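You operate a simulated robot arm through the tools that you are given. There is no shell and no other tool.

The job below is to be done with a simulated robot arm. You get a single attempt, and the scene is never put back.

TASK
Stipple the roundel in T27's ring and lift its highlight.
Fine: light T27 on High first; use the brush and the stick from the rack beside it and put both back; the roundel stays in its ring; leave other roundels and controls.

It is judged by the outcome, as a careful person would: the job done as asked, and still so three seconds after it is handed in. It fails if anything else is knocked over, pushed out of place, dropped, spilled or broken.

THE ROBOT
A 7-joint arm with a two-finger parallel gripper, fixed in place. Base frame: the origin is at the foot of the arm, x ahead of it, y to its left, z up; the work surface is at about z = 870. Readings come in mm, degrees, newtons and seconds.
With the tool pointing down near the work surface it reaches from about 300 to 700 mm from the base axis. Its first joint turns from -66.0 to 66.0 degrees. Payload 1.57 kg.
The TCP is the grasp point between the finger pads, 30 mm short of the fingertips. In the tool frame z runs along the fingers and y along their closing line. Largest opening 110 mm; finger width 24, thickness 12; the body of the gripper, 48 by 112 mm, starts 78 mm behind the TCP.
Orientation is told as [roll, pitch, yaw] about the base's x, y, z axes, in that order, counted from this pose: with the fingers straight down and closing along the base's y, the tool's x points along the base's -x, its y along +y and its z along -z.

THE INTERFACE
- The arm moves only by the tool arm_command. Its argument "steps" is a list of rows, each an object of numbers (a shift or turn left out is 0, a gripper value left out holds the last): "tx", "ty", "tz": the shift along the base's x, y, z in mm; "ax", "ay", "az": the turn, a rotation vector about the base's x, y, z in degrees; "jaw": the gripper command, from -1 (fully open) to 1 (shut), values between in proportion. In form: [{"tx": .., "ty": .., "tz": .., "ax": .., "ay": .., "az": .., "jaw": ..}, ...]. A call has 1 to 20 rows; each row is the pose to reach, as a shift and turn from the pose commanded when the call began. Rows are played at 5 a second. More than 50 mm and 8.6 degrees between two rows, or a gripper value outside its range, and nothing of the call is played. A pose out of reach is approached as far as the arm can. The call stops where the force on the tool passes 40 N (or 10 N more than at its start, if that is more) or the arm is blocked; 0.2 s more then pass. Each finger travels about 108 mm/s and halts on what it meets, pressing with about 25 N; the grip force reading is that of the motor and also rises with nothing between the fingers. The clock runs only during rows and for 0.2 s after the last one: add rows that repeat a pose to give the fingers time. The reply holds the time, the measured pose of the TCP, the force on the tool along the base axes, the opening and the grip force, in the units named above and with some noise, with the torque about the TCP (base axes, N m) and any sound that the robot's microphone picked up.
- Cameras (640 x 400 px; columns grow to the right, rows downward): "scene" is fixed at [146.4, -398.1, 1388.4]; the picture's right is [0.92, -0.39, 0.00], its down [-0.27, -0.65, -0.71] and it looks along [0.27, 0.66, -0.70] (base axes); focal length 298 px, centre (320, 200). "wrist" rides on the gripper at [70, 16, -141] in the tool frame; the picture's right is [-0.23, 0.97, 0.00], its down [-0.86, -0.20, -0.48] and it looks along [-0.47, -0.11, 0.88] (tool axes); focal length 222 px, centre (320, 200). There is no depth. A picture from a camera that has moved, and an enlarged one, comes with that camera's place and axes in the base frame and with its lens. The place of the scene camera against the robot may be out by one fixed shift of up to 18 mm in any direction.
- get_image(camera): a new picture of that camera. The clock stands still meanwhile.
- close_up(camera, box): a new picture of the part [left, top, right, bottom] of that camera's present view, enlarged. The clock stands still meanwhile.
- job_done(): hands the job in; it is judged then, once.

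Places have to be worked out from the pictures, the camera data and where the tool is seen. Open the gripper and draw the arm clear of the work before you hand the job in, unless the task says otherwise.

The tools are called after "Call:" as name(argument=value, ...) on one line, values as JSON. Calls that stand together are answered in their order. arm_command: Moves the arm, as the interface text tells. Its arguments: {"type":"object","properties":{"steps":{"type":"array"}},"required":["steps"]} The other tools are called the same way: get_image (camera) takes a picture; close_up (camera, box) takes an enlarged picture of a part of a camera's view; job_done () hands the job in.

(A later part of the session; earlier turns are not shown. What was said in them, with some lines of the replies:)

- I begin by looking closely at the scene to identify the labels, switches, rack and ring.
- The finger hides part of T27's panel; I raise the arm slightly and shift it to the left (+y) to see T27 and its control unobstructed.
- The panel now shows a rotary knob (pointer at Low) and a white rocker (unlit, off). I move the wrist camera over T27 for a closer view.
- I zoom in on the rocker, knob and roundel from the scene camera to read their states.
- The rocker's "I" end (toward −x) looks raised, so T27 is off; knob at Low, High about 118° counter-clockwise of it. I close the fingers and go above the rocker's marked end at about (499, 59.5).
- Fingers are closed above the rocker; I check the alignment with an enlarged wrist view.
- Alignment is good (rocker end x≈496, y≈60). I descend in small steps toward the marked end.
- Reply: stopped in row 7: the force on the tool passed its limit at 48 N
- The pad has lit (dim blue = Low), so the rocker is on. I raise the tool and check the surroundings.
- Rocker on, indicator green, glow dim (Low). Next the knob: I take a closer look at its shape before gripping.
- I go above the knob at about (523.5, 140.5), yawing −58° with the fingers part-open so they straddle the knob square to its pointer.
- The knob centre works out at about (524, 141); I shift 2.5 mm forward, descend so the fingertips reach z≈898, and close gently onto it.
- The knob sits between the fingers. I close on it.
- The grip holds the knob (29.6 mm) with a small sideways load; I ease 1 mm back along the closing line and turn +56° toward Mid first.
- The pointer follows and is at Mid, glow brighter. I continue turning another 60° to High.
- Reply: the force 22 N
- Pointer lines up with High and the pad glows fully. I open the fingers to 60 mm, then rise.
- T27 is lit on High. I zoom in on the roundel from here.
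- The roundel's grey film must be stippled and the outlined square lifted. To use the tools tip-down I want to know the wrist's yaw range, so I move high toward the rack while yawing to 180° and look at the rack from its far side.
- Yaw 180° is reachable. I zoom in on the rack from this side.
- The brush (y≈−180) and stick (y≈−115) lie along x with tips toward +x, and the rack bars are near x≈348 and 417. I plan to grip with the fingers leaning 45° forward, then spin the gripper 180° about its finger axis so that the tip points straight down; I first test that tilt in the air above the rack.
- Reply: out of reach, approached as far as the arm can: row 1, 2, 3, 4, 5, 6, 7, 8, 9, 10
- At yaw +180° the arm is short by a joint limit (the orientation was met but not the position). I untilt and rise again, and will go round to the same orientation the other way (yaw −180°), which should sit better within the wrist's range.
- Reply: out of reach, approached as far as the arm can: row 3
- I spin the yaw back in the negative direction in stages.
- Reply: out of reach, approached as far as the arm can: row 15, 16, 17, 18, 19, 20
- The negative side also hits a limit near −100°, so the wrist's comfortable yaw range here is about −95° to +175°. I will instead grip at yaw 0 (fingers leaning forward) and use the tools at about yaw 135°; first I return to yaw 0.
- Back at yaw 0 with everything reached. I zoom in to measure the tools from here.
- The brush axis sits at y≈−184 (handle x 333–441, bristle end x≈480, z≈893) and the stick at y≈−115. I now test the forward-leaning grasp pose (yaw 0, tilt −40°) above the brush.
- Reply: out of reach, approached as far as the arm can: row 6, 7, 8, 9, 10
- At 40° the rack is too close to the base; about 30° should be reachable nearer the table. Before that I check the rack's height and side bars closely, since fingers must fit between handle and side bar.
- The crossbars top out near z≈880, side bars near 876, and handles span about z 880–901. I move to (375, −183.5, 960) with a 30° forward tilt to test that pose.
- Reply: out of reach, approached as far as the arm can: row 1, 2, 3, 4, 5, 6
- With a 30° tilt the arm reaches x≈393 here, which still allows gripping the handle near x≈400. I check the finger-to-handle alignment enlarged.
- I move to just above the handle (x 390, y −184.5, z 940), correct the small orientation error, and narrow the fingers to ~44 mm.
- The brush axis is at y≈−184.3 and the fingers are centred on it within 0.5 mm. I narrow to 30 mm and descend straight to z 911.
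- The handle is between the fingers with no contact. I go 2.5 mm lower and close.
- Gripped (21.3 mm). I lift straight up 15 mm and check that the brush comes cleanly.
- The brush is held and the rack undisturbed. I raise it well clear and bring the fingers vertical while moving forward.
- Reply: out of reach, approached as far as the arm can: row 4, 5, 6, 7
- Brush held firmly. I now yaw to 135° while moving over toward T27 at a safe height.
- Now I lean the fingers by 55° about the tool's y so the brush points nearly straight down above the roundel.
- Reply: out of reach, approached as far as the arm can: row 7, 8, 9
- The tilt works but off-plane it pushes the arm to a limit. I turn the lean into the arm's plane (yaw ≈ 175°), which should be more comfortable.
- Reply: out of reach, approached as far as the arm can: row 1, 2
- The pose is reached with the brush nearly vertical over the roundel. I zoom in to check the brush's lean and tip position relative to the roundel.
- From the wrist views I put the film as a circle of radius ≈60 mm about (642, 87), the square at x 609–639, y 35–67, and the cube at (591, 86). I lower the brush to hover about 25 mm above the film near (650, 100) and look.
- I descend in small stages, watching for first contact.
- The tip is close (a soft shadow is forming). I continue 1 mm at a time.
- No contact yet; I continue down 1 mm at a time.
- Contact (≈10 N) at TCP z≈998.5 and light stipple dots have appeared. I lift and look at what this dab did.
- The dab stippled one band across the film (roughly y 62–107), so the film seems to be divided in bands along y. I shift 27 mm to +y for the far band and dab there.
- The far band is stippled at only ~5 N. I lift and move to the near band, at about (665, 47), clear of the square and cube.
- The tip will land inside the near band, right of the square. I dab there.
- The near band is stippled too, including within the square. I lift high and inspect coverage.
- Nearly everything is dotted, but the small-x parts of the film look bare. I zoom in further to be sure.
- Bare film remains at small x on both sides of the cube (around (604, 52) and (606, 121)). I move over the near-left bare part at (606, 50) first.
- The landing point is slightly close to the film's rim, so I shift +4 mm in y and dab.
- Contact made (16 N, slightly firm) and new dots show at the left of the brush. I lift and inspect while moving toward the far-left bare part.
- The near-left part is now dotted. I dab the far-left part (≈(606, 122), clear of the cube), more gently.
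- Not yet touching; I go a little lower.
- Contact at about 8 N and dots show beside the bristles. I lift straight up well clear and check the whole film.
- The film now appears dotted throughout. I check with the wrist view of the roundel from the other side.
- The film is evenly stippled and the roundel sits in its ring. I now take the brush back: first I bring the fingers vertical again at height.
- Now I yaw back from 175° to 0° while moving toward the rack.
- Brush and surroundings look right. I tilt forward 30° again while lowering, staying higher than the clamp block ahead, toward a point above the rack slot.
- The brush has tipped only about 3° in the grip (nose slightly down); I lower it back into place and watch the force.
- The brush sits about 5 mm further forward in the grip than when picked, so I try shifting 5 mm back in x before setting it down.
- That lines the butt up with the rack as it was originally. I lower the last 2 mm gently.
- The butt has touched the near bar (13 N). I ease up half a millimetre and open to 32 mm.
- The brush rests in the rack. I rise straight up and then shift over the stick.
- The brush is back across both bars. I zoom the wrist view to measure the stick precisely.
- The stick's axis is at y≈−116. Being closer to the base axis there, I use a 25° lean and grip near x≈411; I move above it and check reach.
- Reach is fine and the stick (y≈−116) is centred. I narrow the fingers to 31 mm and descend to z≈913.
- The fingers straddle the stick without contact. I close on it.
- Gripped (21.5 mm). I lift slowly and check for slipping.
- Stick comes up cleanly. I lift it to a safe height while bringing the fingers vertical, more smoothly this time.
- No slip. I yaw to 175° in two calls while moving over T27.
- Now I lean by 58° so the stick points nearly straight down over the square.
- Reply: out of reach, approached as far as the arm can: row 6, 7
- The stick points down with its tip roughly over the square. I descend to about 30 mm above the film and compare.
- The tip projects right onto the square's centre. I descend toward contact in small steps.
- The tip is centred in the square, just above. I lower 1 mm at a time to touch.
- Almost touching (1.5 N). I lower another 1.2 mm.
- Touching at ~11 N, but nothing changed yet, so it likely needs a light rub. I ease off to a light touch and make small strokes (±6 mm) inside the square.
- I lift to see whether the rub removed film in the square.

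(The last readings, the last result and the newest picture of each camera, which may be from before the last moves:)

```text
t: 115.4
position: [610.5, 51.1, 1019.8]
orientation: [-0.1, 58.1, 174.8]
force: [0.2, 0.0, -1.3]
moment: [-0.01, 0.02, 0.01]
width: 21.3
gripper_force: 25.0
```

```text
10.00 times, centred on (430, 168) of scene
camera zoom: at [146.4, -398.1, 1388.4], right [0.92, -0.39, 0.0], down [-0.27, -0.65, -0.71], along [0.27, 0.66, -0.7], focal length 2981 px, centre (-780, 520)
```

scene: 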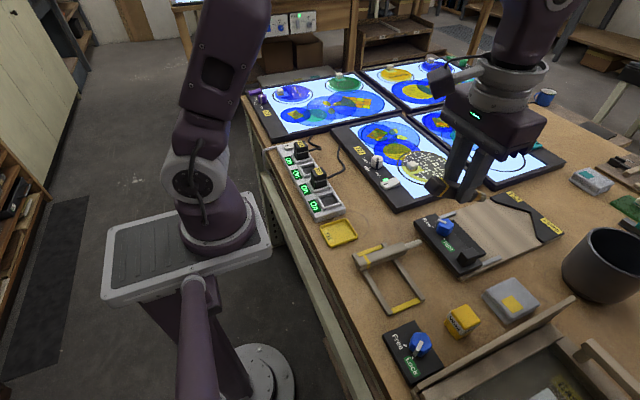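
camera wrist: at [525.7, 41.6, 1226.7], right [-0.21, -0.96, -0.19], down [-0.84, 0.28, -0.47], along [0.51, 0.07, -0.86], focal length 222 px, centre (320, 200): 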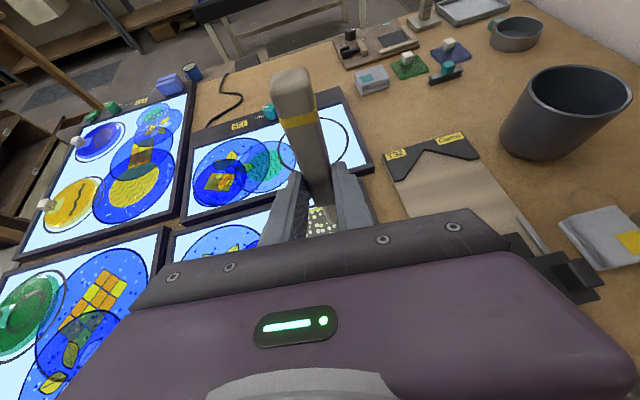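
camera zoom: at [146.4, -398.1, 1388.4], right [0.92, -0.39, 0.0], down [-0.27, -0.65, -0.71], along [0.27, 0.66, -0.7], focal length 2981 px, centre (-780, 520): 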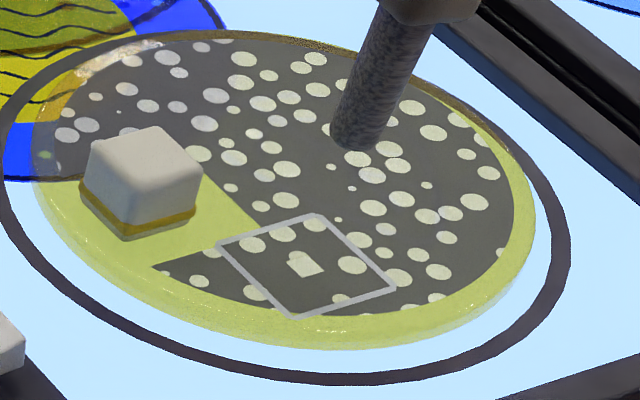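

A small patch at the square's centre has cleared, so the highlight lifts cell by cell under the tip. I zoom in to see its size and check the roundel's position.

Call:
close_up(camera="scene", box=[417, 160, 445, 183])

Call:
close_up(camera="scene", box=[400, 143, 460, 188])

```text
16.00 times, centred on (431, 172) of scene
camera zoom: at [146.4, -398.1, 1388.4], right [0.92, -0.39, 0.0], down [-0.27, -0.65, -0.71], along [0.27, 0.66, -0.7], focal length 4770 px, centre (-1456, 656)
```

zoom: 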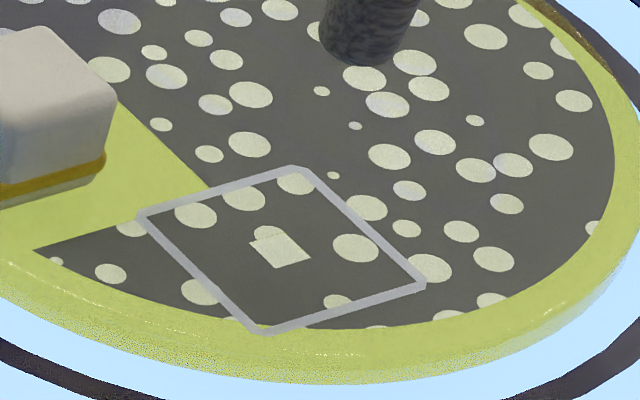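

```text
8.89 times, centred on (430, 166) of scene
camera zoom: at [146.4, -398.1, 1388.4], right [0.92, -0.39, 0.0], down [-0.27, -0.65, -0.71], along [0.27, 0.66, -0.7], focal length 2650 px, centre (-658, 507)
```

zoom: 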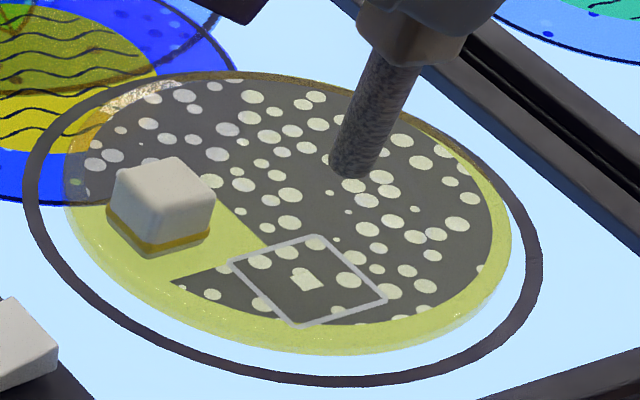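

The roundel has not moved; the cleared cell is about 6 mm, i.e. one of a 5×5 grid. I test the neighbouring cell: press lightly at +6 mm in x, dwell, then slide slowly to the next and lift.

Call:
arm_command(steps=[{"tx": 3.8, "tz": -15}, {"tx": 3.8, "tz": -28}, {"tx": 3.8, "tz": -36}, {"tx": 3.8, "tz": -39}, {"tx": 3.8, "tz": -40.3}, {"tx": 3.8, "tz": -40.8}, {"tx": 3.8, "tz": -40.8}])

Call:
arm_command(steps=[{"tx": 1}, {"tx": 2}, {"tx": 3}, {"tx": 4}, {"tx": 5}, {"tx": 6}, {"tx": 6}])

Call:
close_up(camera="scene", box=[417, 160, 445, 183])

```text
t: 117.0
position: [614.7, 52.0, 979.8]
orientation: [-0.1, 58.2, 174.8]
force: [0.1, 0.8, 9.9]
moment: [0.01, -0.14, 0.02]
width: 21.1
gripper_force: 25.5
```

```text
t: 118.6
position: [621.2, 51.6, 978.9]
orientation: [-0.2, 58.2, 174.8]
force: [-3.5, 0.9, 19.6]
moment: [-0.02, -0.09, -0.02]
width: 21.2
gripper_force: 25.0
```

```text
16.00 times, centred on (431, 172) of scene
camera zoom: at [146.0, -398.1, 1388.4], right [0.92, -0.39, 0.0], down [-0.27, -0.65, -0.71], along [0.27, 0.66, -0.7], focal length 4770 px, centre (-1456, 656)
```

zoom: 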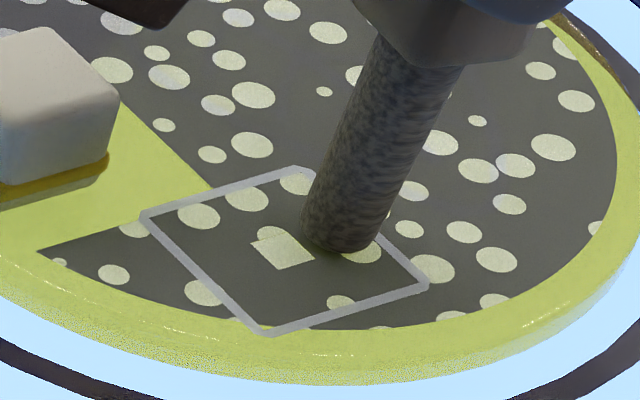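

I lift to see which cells cleared.

Call:
arm_command(steps=[{"tz": 4}, {"tz": 15}, {"tz": 30}, {"tz": 40}, {"tz": 40}])

Call:
close_up(camera="scene", box=[417, 160, 445, 183])

```text
t: 119.8
position: [619.1, 50.5, 1019.5]
orientation: [-0.1, 58.1, 174.8]
force: [-0.7, -0.2, -0.6]
moment: [0.06, -0.03, -0.02]
width: 21.2
gripper_force: 25.3
```

```text
16.00 times, centred on (431, 172) of scene
camera zoom: at [146.4, -398.1, 1388.4], right [0.92, -0.39, 0.0], down [-0.27, -0.65, -0.71], along [0.27, 0.66, -0.7], focal length 4770 px, centre (-1456, 656)
```

zoom: 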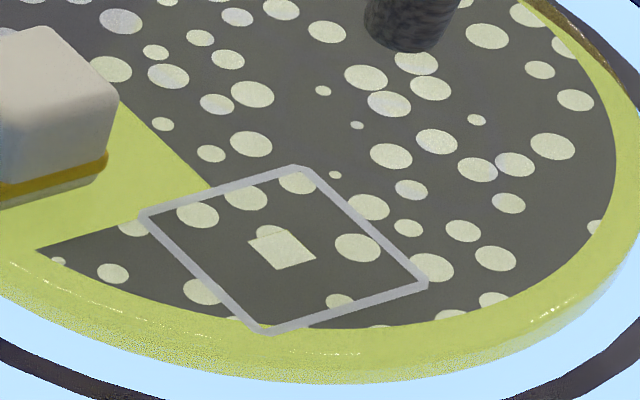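

The cleared patch grew slightly, so it enlarges with rubbing. The roundel still hasn't shifted. I return to the square's centre and rub with steady back-and-forth strokes (±9 mm in y) at a light pressure.

Call:
arm_command(steps=[{"tx": -6, "tz": -15}, {"tx": -11.5, "tz": -28}, {"tx": -11.5, "tz": -36}, {"tx": -11.5, "tz": -39.6}, {"tx": -11.5, "ty": 4, "tz": -39.6}, {"tx": -11.5, "ty": 8, "tz": -39.6}, {"tx": -11.5, "ty": 4, "tz": -39.6}, {"tx": -11.5, "ty": 0, "tz": -39.6}, {"tx": -11.5, "ty": -4, "tz": -39.6}, {"tx": -11.5, "ty": -8, "tz": -39.6}, {"tx": -11.5, "ty": -4, "tz": -39.6}, {"tx": -11.5, "ty": 0, "tz": -39.6}, {"tx": -11.5, "ty": 4, "tz": -39.6}, {"tx": -11.5, "ty": 8, "tz": -39.6}, {"tx": -11.5, "ty": 4, "tz": -39.6}, {"tx": -11.5, "ty": 0, "tz": -39.6}, {"tx": -11.5, "ty": -4, "tz": -39.6}, {"tx": -11.5, "ty": -8, "tz": -39.6}, {"tx": -11.5, "ty": -4, "tz": -39.6}, {"tx": -11.5, "ty": 0, "tz": -39.6}])

Call:
close_up(camera="scene", box=[400, 143, 460, 188])

```text
t: 124.0
position: [609.1, 50.4, 979.3]
orientation: [-0.1, 58.1, 174.8]
force: [-0.3, -1.5, 4.4]
moment: [-0.16, -0.07, -0.05]
width: 21.6
gripper_force: 25.3
```

```text
8.89 times, centred on (430, 166) of scene
camera zoom: at [146.3, -398.2, 1388.4], right [0.92, -0.39, 0.0], down [-0.27, -0.65, -0.71], along [0.27, 0.66, -0.7], focal length 2650 px, centre (-658, 507)
```

zoom: 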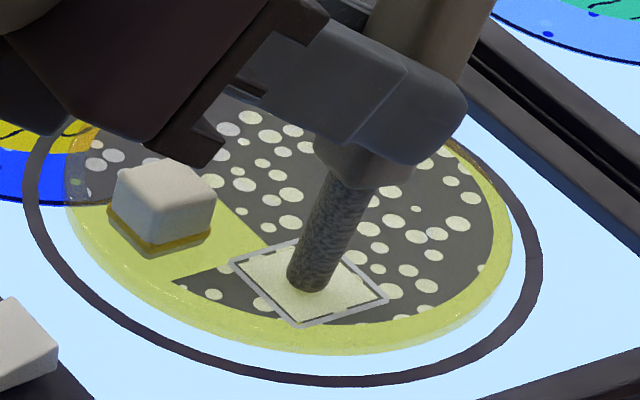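

The highlight has nearly filled the square at only ~4 N. I add a few more gentle strokes to finish, then lift.

Call:
arm_command(steps=[{"ty": 4}, {"ty": 8}, {"ty": 4}, {"ty": 0}, {"ty": -4}, {"ty": -8}, {"ty": -4}, {"ty": 0}, {"ty": 4}, {"ty": 8}, {"ty": 4}, {"ty": 0}, {"ty": 0, "tz": 6}, {"ty": 0, "tz": 20}, {"ty": 0, "tz": 40}, {"ty": 0, "tz": 40}])

Call:
close_up(camera="scene", box=[417, 160, 445, 183])

Call:
close_up(camera="scene", box=[400, 143, 460, 188])

```text
t: 127.4
position: [609.1, 51.7, 1019.2]
orientation: [-0.1, 57.9, 174.6]
force: [0.4, -0.6, -0.7]
moment: [-0.03, 0.03, -0.03]
width: 21.4
gripper_force: 25.2
```

```text
16.00 times, centred on (431, 172) of scene
camera zoom: at [146.4, -398.1, 1388.4], right [0.92, -0.39, 0.0], down [-0.27, -0.65, -0.71], along [0.27, 0.66, -0.7], focal length 4770 px, centre (-1456, 656)
```

zoom: 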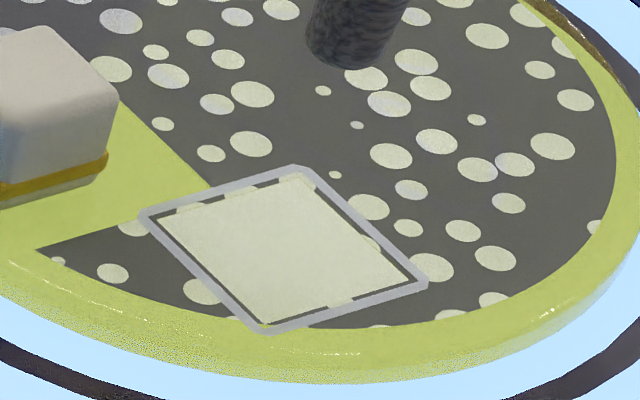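

```text
8.89 times, centred on (430, 166) of scene
camera zoom: at [146.4, -398.1, 1388.4], right [0.92, -0.39, 0.0], down [-0.27, -0.65, -0.71], along [0.27, 0.66, -0.7], focal length 2650 px, centre (-658, 507)
```

zoom: 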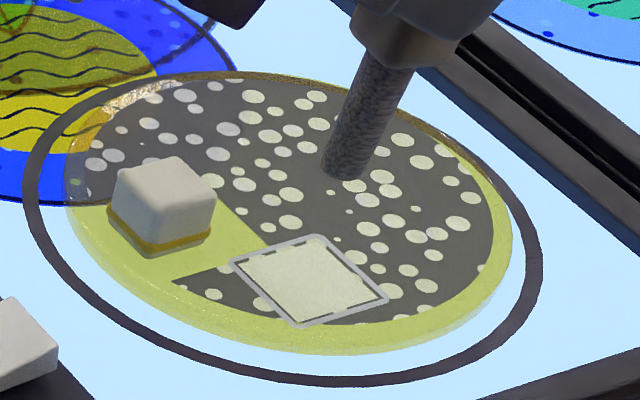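

The highlight patch is complete (no further growth, even margin inside its outline) and the roundel is unmoved. I lift the stick and bring the fingers vertical again.

Call:
arm_command(steps=[{"tz": 25}, {"tz": 50}, {"tz": 75}, {"tz": 75, "ax": 0.65, "ay": 7.2}, {"tz": 75, "ax": 1.3, "ay": 14.4}, {"tz": 75, "ax": 2, "ay": 21.6}, {"tz": 75, "ax": 2.6, "ay": 28.8}, {"tz": 75, "ax": 3.3, "ay": 36}, {"tz": 75, "ax": 3.9, "ay": 43.2}, {"tz": 75, "ax": 4.6, "ay": 50.4}, {"tz": 75, "ax": 5.3, "ay": 57.7}, {"tz": 75, "ax": 5.3, "ay": 57.7}])

Call:
arm_command(steps=[{"tx": -6, "ty": -8, "az": -8}, {"tx": -12, "ty": -16, "az": -16}, {"tx": -18, "ty": -24, "az": -24}, {"tx": -24, "ty": -32, "az": -32}, {"tx": -30, "ty": -40, "az": -40}, {"tx": -36, "ty": -48, "az": -48}, {"tx": -42, "ty": -56, "az": -56}, {"tx": -48, "ty": -64, "az": -64}, {"tx": -54, "ty": -72, "az": -72}, {"tx": -60, "ty": -80, "az": -80}, {"tx": -66, "ty": -86, "az": -88}])

```text
t: 130.0
position: [609.9, 52.0, 1093.8]
orientation: [-0.3, -0.1, 174.8]
force: [-0.4, -0.4, -0.5]
moment: [-0.03, -0.01, 0.0]
width: 21.3
gripper_force: 24.9
out of reach, approached as far as the arm can: row 6
```

```text
t: 132.4
position: [542.9, -35.1, 1094.0]
orientation: [-0.2, 0.1, 86.6]
force: [0.2, 1.1, -0.9]
moment: [0.02, 0.0, -0.01]
width: 21.2
gripper_force: 25.1
```

I finish the yaw to 0° while heading to the rack.

Call:
arm_command(steps=[{"tx": -6, "ty": -8, "az": -8}, {"tx": -12, "ty": -16, "az": -16}, {"tx": -18, "ty": -24, "az": -24}, {"tx": -24, "ty": -32, "az": -32}, {"tx": -30, "ty": -40, "az": -40}, {"tx": -36, "ty": -48, "az": -48}, {"tx": -42, "ty": -56, "az": -56}, {"tx": -48, "ty": -64, "az": -64}, {"tx": -54, "ty": -72, "az": -72}, {"tx": -60, "ty": -78, "az": -80}, {"tx": -66, "ty": -81, "az": -86.6}, {"tx": -66, "ty": -81, "az": -86.6}])

Call:
get_image(camera="scene")

Call:
close_up(camera="wrist", box=[220, 60, 420, 220])

```text
t: 135.0
position: [476.5, -116.4, 1094.3]
orientation: [-0.1, 0.2, 0.2]
force: [0.3, -0.5, -1.3]
moment: [-0.01, 0.0, 0.01]
width: 21.6
gripper_force: 25.2
```

```text
taken
```

scene: 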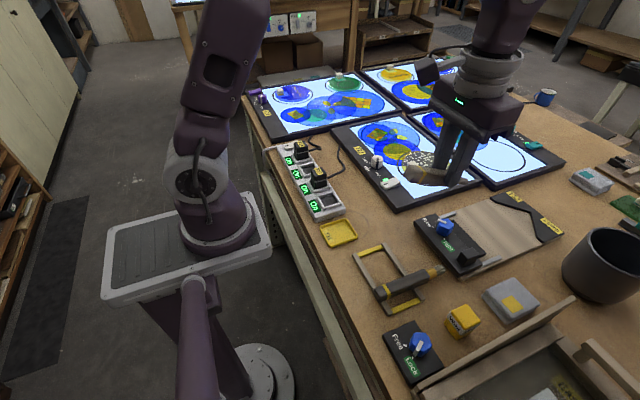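

```text
2.50 times, centred on (320, 140) of wrist
camera zoom: at [406.3, -99.8, 1235.5], right [0.23, 0.97, 0.0], down [0.86, -0.2, 0.48], along [0.47, -0.11, -0.88], focal length 555 px, centre (320, 350)
```

zoom: 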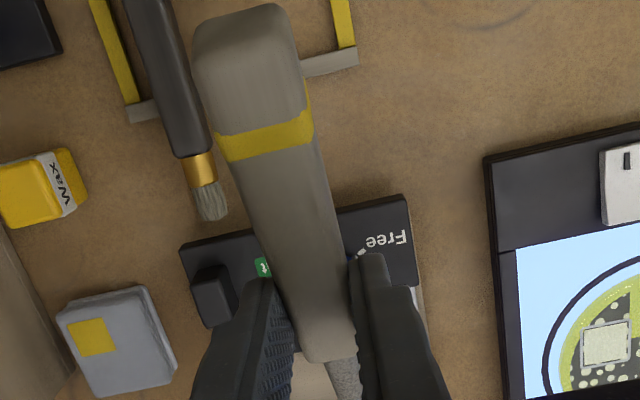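

The stick has slid back about 6 mm in the grip (from pressing), still firmly held. I tilt forward 25° and lower it to above its place, allowing for that shift.

Call:
arm_command(steps=[{"tx": -8, "tz": -16, "ay": -4}, {"tx": -16, "tz": -32, "ay": -8}, {"tx": -24, "tz": -48, "ay": -12}, {"tx": -32, "tz": -64, "ay": -16}, {"tx": -40, "tz": -82, "ay": -20}, {"tx": -48, "tz": -100, "ax": 0.1, "ay": -25.2, "az": -0.2}, {"tx": -56, "tz": -118, "ax": 0.1, "ay": -25.2, "az": -0.2}, {"tx": -64, "tz": -134, "ax": 0.1, "ay": -25.2, "az": -0.2}, {"tx": -69.5, "tz": -148, "ax": 0.1, "ay": -25.2, "az": -0.2}, {"tx": -69.5, "tz": -154, "ax": 0.1, "ay": -25.2, "az": -0.2}, {"tx": -69.5, "tz": -154, "ax": 0.1, "ay": -25.2, "az": -0.2}])

Call:
close_up(camera="wrist", box=[220, 60, 420, 220])

Call:
close_up(camera="scene", box=[345, 215, 455, 300])

```text
t: 137.4
position: [406.1, -116.3, 940.4]
orientation: [-0.1, -25.1, 0.0]
force: [0.1, 0.2, -1.3]
moment: [0.0, -0.03, 0.02]
width: 21.1
gripper_force: 25.2
```

```text
2.50 times, centred on (320, 140) of wrist
camera zoom: at [283.6, -100.0, 1038.2], right [0.21, 0.97, 0.1], down [0.57, -0.2, 0.8], along [0.79, -0.11, -0.6], focal length 555 px, centre (320, 350)
```

zoom: 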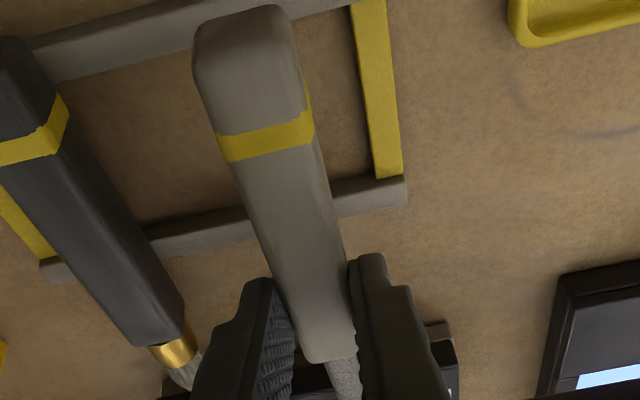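

```text
4.71 times, centred on (400, 258) of scene
camera zoom: at [146.4, -398.1, 1388.4], right [0.92, -0.39, 0.0], down [-0.27, -0.65, -0.71], along [0.27, 0.66, -0.7], focal length 1403 px, centre (-56, -71)
```

zoom: 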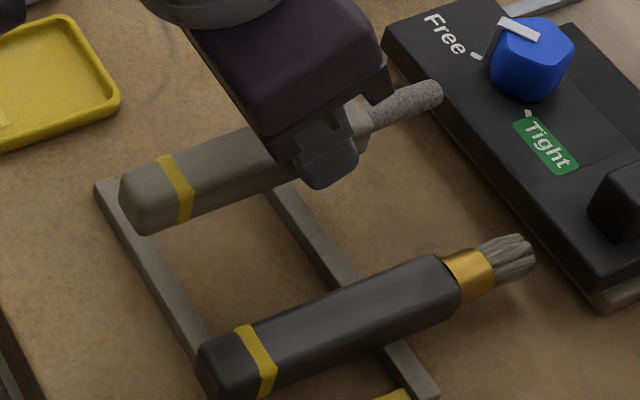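

The stick is level and lined up with its place. I lower it gently toward the bars.

Call:
arm_command(steps=[{"tz": -10}, {"tz": -17}, {"tz": -21}, {"tz": -23.5}, {"tz": -23.5}])

Call:
close_up(camera="wrist", box=[220, 60, 420, 220])

Call:
close_up(camera="scene", box=[355, 225, 445, 295])

```text
t: 138.6
position: [406.8, -116.1, 916.5]
orientation: [0.0, -25.1, 0.0]
force: [-0.3, 1.4, 7.4]
moment: [0.03, 0.58, -0.03]
width: 21.5
gripper_force: 25.1
```

```text
2.50 times, centred on (320, 140) of wrist
camera zoom: at [283.7, -99.9, 1014.5], right [0.21, 0.97, 0.1], down [0.57, -0.2, 0.8], along [0.79, -0.11, -0.6], focal length 555 px, centre (320, 350)
```

zoom: 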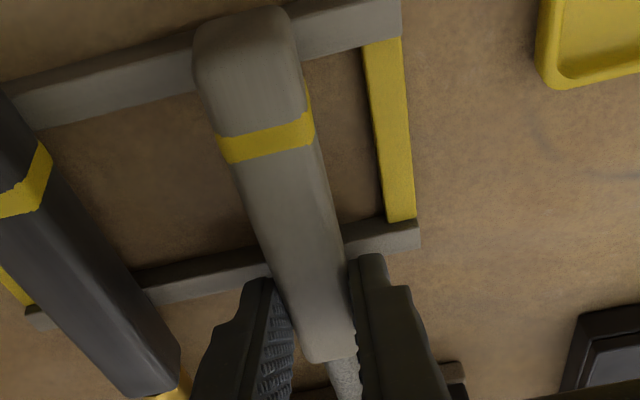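

```text
5.71 times, centred on (400, 260) of scene
camera zoom: at [146.3, -398.1, 1388.4], right [0.92, -0.39, 0.0], down [-0.27, -0.65, -0.71], along [0.27, 0.66, -0.7], focal length 1704 px, centre (-137, -143)
```

zoom: 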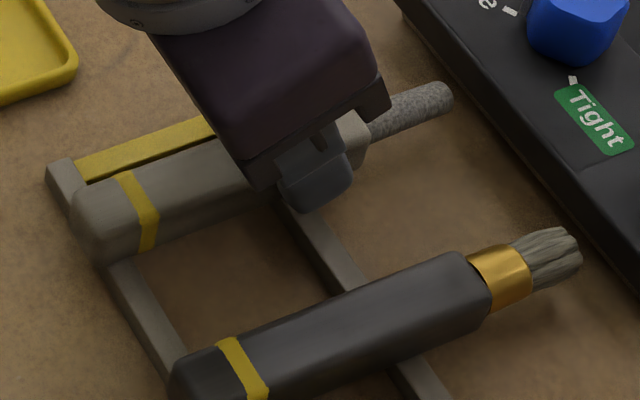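

The butt has touched first (the stick is ~3° nose-up in the grip). I rotate nose-down 3° about that contact so both bars share the handle before releasing.

Call:
arm_command(steps=[{"ay": 0.8, "tz": -0.7}, {"ay": 1.6, "tz": -1.4}, {"ay": 2.4, "tz": -2.1}, {"ay": 3, "tz": -2.7}, {"ay": 3, "tz": -2.7}])

Call:
close_up(camera="scene", box=[355, 225, 445, 295])

Call:
close_up(camera="wrist", box=[220, 60, 420, 220])

```text
t: 139.8
position: [409.0, -116.7, 914.1]
orientation: [-0.2, -22.3, 0.0]
force: [9.5, 4.6, 23.9]
moment: [0.14, -0.69, 0.04]
width: 21.1
gripper_force: 24.9
```

```text
5.71 times, centred on (400, 260) of scene
camera zoom: at [146.4, -397.9, 1388.4], right [0.92, -0.39, 0.0], down [-0.27, -0.65, -0.71], along [0.27, 0.66, -0.7], focal length 1704 px, centre (-137, -143)
```

zoom: 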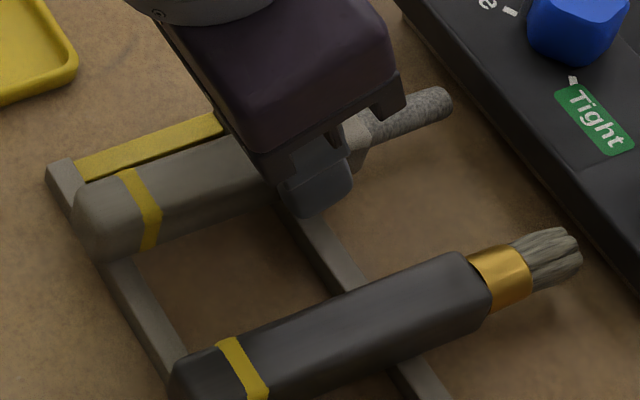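

```text
2.50 times, centred on (320, 140) of wrist
camera zoom: at [289.8, -100.2, 1018.3], right [0.21, 0.97, 0.08], down [0.61, -0.2, 0.77], along [0.76, -0.11, -0.64], focal length 555 px, centre (320, 350)
```

zoom: 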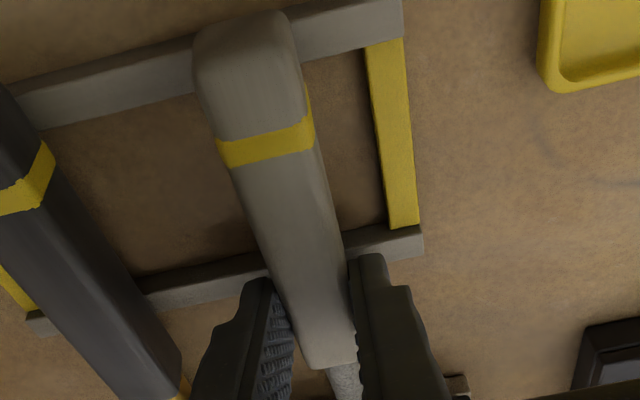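

Now the front bears on the far bar with 24 N—slightly too much. I ease up 1.5 mm and then open.

Call:
arm_command(steps=[{"tz": 0.8}, {"tz": 1.5}, {"tz": 1.5}])

```text
t: 140.6
position: [404.9, -115.4, 914.7]
orientation: [0.1, -21.8, -0.1]
force: [0.4, -0.4, 0.2]
moment: [-0.06, -0.04, 0.01]
width: 21.3
gripper_force: 24.7
```

Load is gone. I open the fingers to 33 mm.

Call:
arm_command(steps=[{"jaw": 0.55}, {"jaw": 0.4}, {"jaw": 0.4}])

Call:
close_up(camera="scene", box=[355, 225, 445, 295])

Call:
close_up(camera="wrist", box=[220, 60, 420, 220])

```text
t: 141.4
position: [407.8, -116.8, 915.7]
orientation: [-0.1, -22.1, 0.0]
force: [0.0, -1.0, -0.7]
moment: [0.0, 0.0, 0.01]
width: 32.8
gripper_force: 0.0
```

```text
5.71 times, centred on (400, 260) of scene
camera zoom: at [146.4, -398.1, 1388.4], right [0.92, -0.39, 0.0], down [-0.27, -0.65, -0.71], along [0.27, 0.66, -0.7], focal length 1704 px, centre (-137, -143)
```

zoom: 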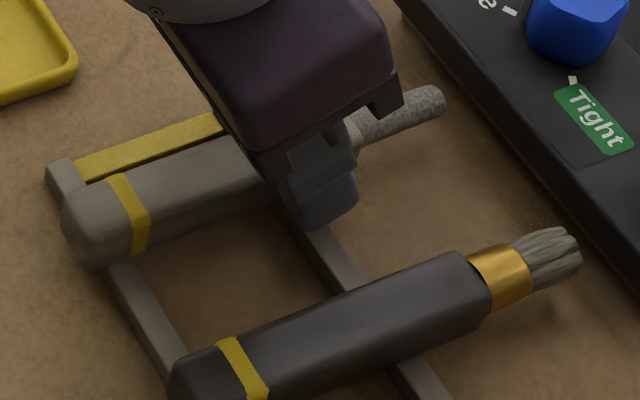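

```text
2.50 times, centred on (320, 140) of wrist
camera zoom: at [289.0, -100.2, 1019.7], right [0.21, 0.97, 0.08], down [0.61, -0.2, 0.77], along [0.76, -0.11, -0.64], focal length 555 px, centre (320, 350)
```

zoom: 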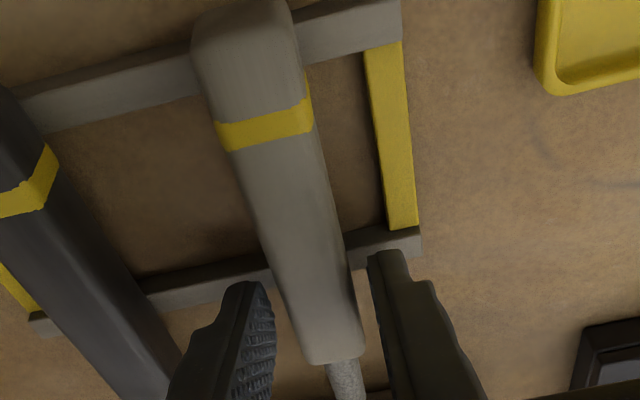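

The stick has settled exactly where it originally lay. I rise straight up and clear of the rack.

Call:
arm_command(steps=[{"tz": 5}, {"tz": 15}, {"tz": 30}, {"tx": 5, "tz": 50, "ay": 4}, {"tx": 10, "tz": 75, "ay": 10}, {"tx": 15, "tz": 100, "ay": 16}, {"tx": 15, "ty": 20, "tz": 130, "ay": 22}, {"tx": 5, "ty": 60, "tz": 160, "ay": 22}, {"tx": -20, "ty": 105, "tz": 190, "ay": 22, "jaw": -0.5}, {"tx": -45, "ty": 150, "tz": 220, "ay": 22, "jaw": -1}, {"tx": -65, "ty": 200, "tz": 240, "ay": 22, "jaw": -1}, {"tx": -70, "ty": 250, "tz": 250, "ay": 22, "jaw": -1}, {"tx": -70, "ty": 300, "tz": 250, "ay": 22, "jaw": -1}, {"tx": -70, "ty": 340, "tz": 250, "ay": 22, "jaw": -1}, {"tx": -70, "ty": 340, "tz": 250, "ay": 22, "jaw": -1}])

Call:
get_image(camera="scene")

Call:
close_up(camera="scene", box=[345, 220, 455, 315])

Call:
close_up(camera="scene", box=[340, 115, 480, 205])

Call:
close_up(camera="scene", box=[400, 143, 460, 188])

```text
refused: row 8 steps farther than a row can; nothing moved
```

```text
taken
```

scene: 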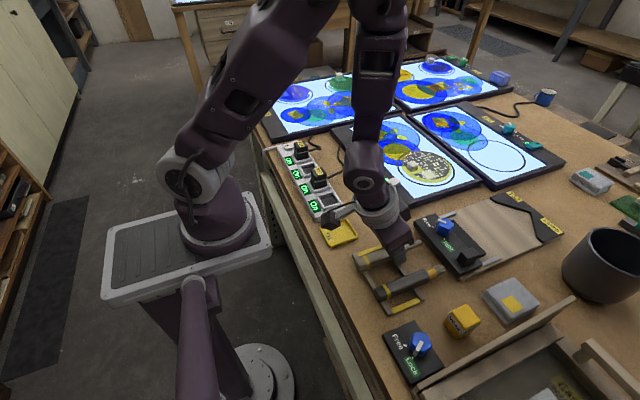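

```text
4.21 times, centred on (400, 268) of scene
camera zoom: at [146.4, -398.1, 1388.4], right [0.92, -0.39, 0.0], down [-0.27, -0.65, -0.71], along [0.27, 0.66, -0.7], focal length 1255 px, centre (-17, -84)
```

zoom: 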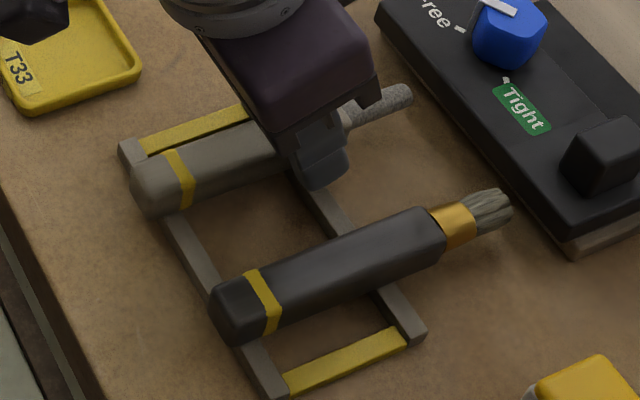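

```text
4.44 times, centred on (410, 160) of scene
camera zoom: at [146.4, -398.1, 1388.4], right [0.92, -0.39, 0.0], down [-0.27, -0.65, -0.71], along [0.27, 0.66, -0.7], focal length 1325 px, centre (-80, 378)
```

zoom: 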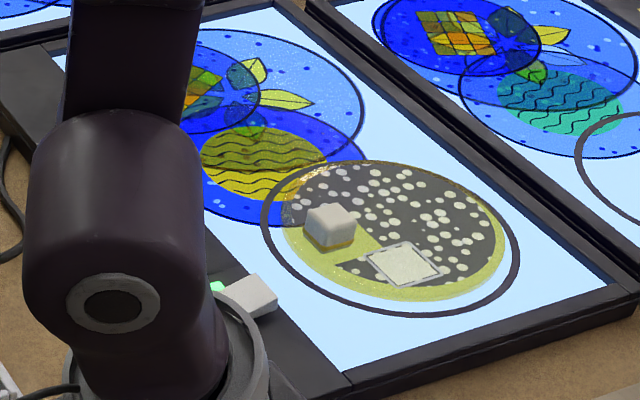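

```text
8.89 times, centred on (430, 166) of scene
camera zoom: at [146.4, -398.1, 1388.4], right [0.92, -0.39, 0.0], down [-0.27, -0.65, -0.71], along [0.27, 0.66, -0.7], focal length 2650 px, centre (-658, 507)
```

zoom: 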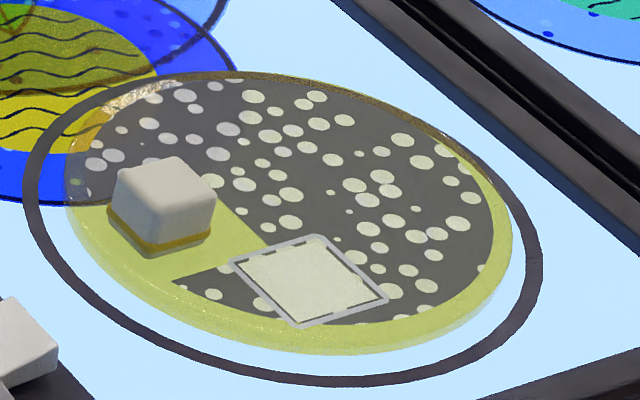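

The move was refused for too large a step (nothing moved). I redo the retreat in smaller steps: first straight up.

Call:
arm_command(steps=[{"tz": 5}, {"tz": 15}, {"tz": 30}, {"tx": 5, "tz": 50, "ay": 4}, {"tx": 10, "tz": 75, "ay": 10}, {"tx": 15, "tz": 100, "ay": 16}, {"tx": 15, "ty": 15, "tz": 125, "ay": 22}, {"tx": 15, "ty": 30, "tz": 150, "ay": 22}, {"tx": 10, "ty": 50, "tz": 175, "ay": 22}, {"tx": 0, "ty": 75, "tz": 195, "ay": 22, "jaw": -0.5}, {"tx": -10, "ty": 105, "tz": 215, "ay": 22, "jaw": -1}, {"tx": -20, "ty": 135, "tz": 230, "ay": 22, "jaw": -1}, {"tx": -30, "ty": 170, "tz": 240, "ay": 22, "jaw": -1}, {"tx": -40, "ty": 210, "tz": 245, "ay": 22, "jaw": -1}, {"tx": -50, "ty": 250, "tz": 250, "ay": 22, "jaw": -1}, {"tx": -60, "ty": 290, "tz": 250, "ay": 22, "jaw": -1}, {"tx": -65, "ty": 330, "tz": 250, "ay": 22, "jaw": -1}, {"tx": -65, "ty": 350, "tz": 250, "ay": 22, "jaw": -1}, {"tx": -65, "ty": 350, "tz": 250, "ay": 22, "jaw": -1}])

Call:
get_image(camera="scene")

Call:
close_up(camera="scene", box=[345, 220, 455, 315])

Call:
close_up(camera="scene", box=[340, 115, 480, 205])

Call:
close_up(camera="scene", box=[240, 60, 360, 230])

```text
t: 145.4
position: [342.6, 234.3, 1165.0]
orientation: [-0.1, -0.1, 0.0]
force: [0.4, -1.2, -0.1]
moment: [0.03, 0.0, 0.03]
width: 109.9
gripper_force: 0.1
```

```text
taken
```

scene: 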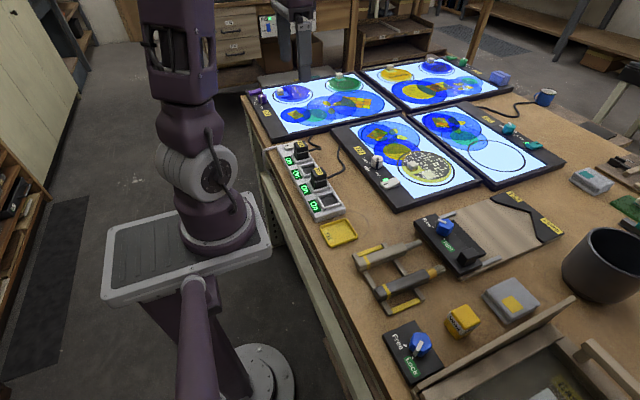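

```text
4.21 times, centred on (400, 268) of scene
camera zoom: at [146.4, -398.1, 1388.4], right [0.92, -0.39, 0.0], down [-0.27, -0.65, -0.71], along [0.27, 0.66, -0.7], focal length 1255 px, centre (-17, -84)
```

zoom: 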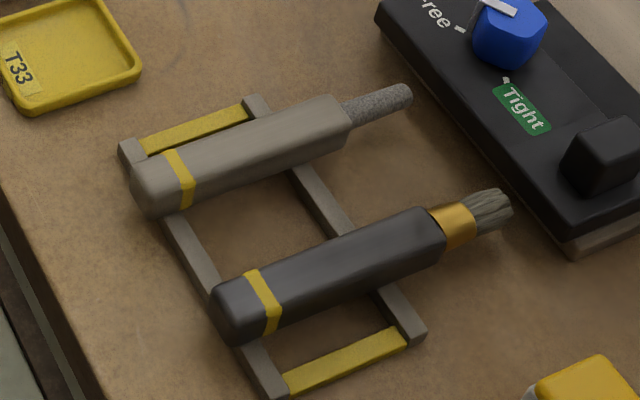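

```text
4.44 times, centred on (410, 160) of scene
camera zoom: at [146.4, -398.1, 1388.4], right [0.92, -0.39, 0.0], down [-0.27, -0.65, -0.71], along [0.27, 0.66, -0.7], focal length 1325 px, centre (-80, 378)
```

zoom: 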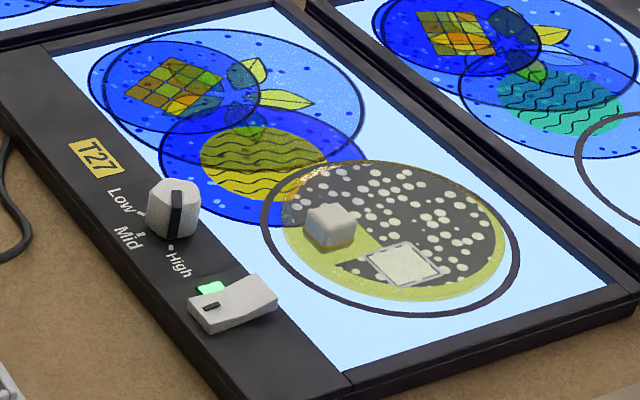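

```text
2.35 times, centred on (300, 145) of scene
camera zoom: at [146.4, -398.1, 1388.4], right [0.92, -0.39, 0.0], down [-0.27, -0.65, -0.71], along [0.27, 0.66, -0.7], focal length 701 px, centre (367, 329)
```

zoom: 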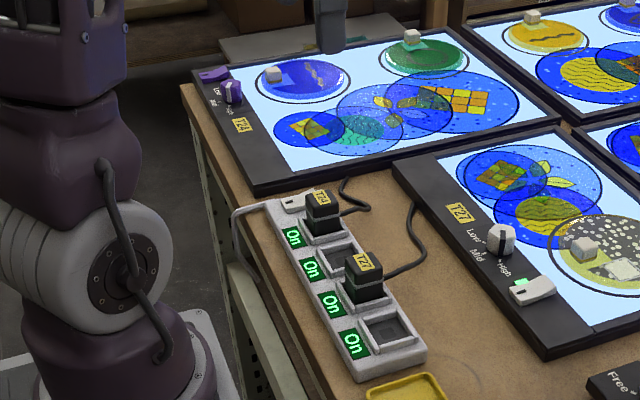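

Everything checks out:
- T27 is lit on High, with its indicator green.
- The roundel is stippled all over, its highlight square is lifted, and it sits where it was in its ring.
- The brush and stick are back on the rack bars.
- Nothing else has been disturbed, and the arm is clear with the gripper open.

I hand the job in.

Call:
job_done()

```text
The job is handed in.
```

The roundel in T27's ring is stippled all over and its highlight square is lifted. I've handed the job in.

- **Light:** I switched T27 on at its rocker and turned the knob from Low to High before touching the roundel. The indicator is green.
- **Stippling:** Five brush dabs, at up to about 16 N, covered the whole grey film with dots. The area around the cube has no film.
- **Highlight:** I rubbed inside the outlined square with the stick. The cleared patch grew until it stopped just inside the outline.
- **Roundel:** It is where it was in its ring. The close-ups showed no shift after the dabs or the rubbing.
- **Tools:** The brush and stick are back across both bars of the rack, about where they lay before. Each slipped a few millimetres in the grip while in use, so I corrected for that when setting them down.

In the last pictures the other roundels, controls and loose items look undisturbed. The arm is clear of the work with the gripper open.
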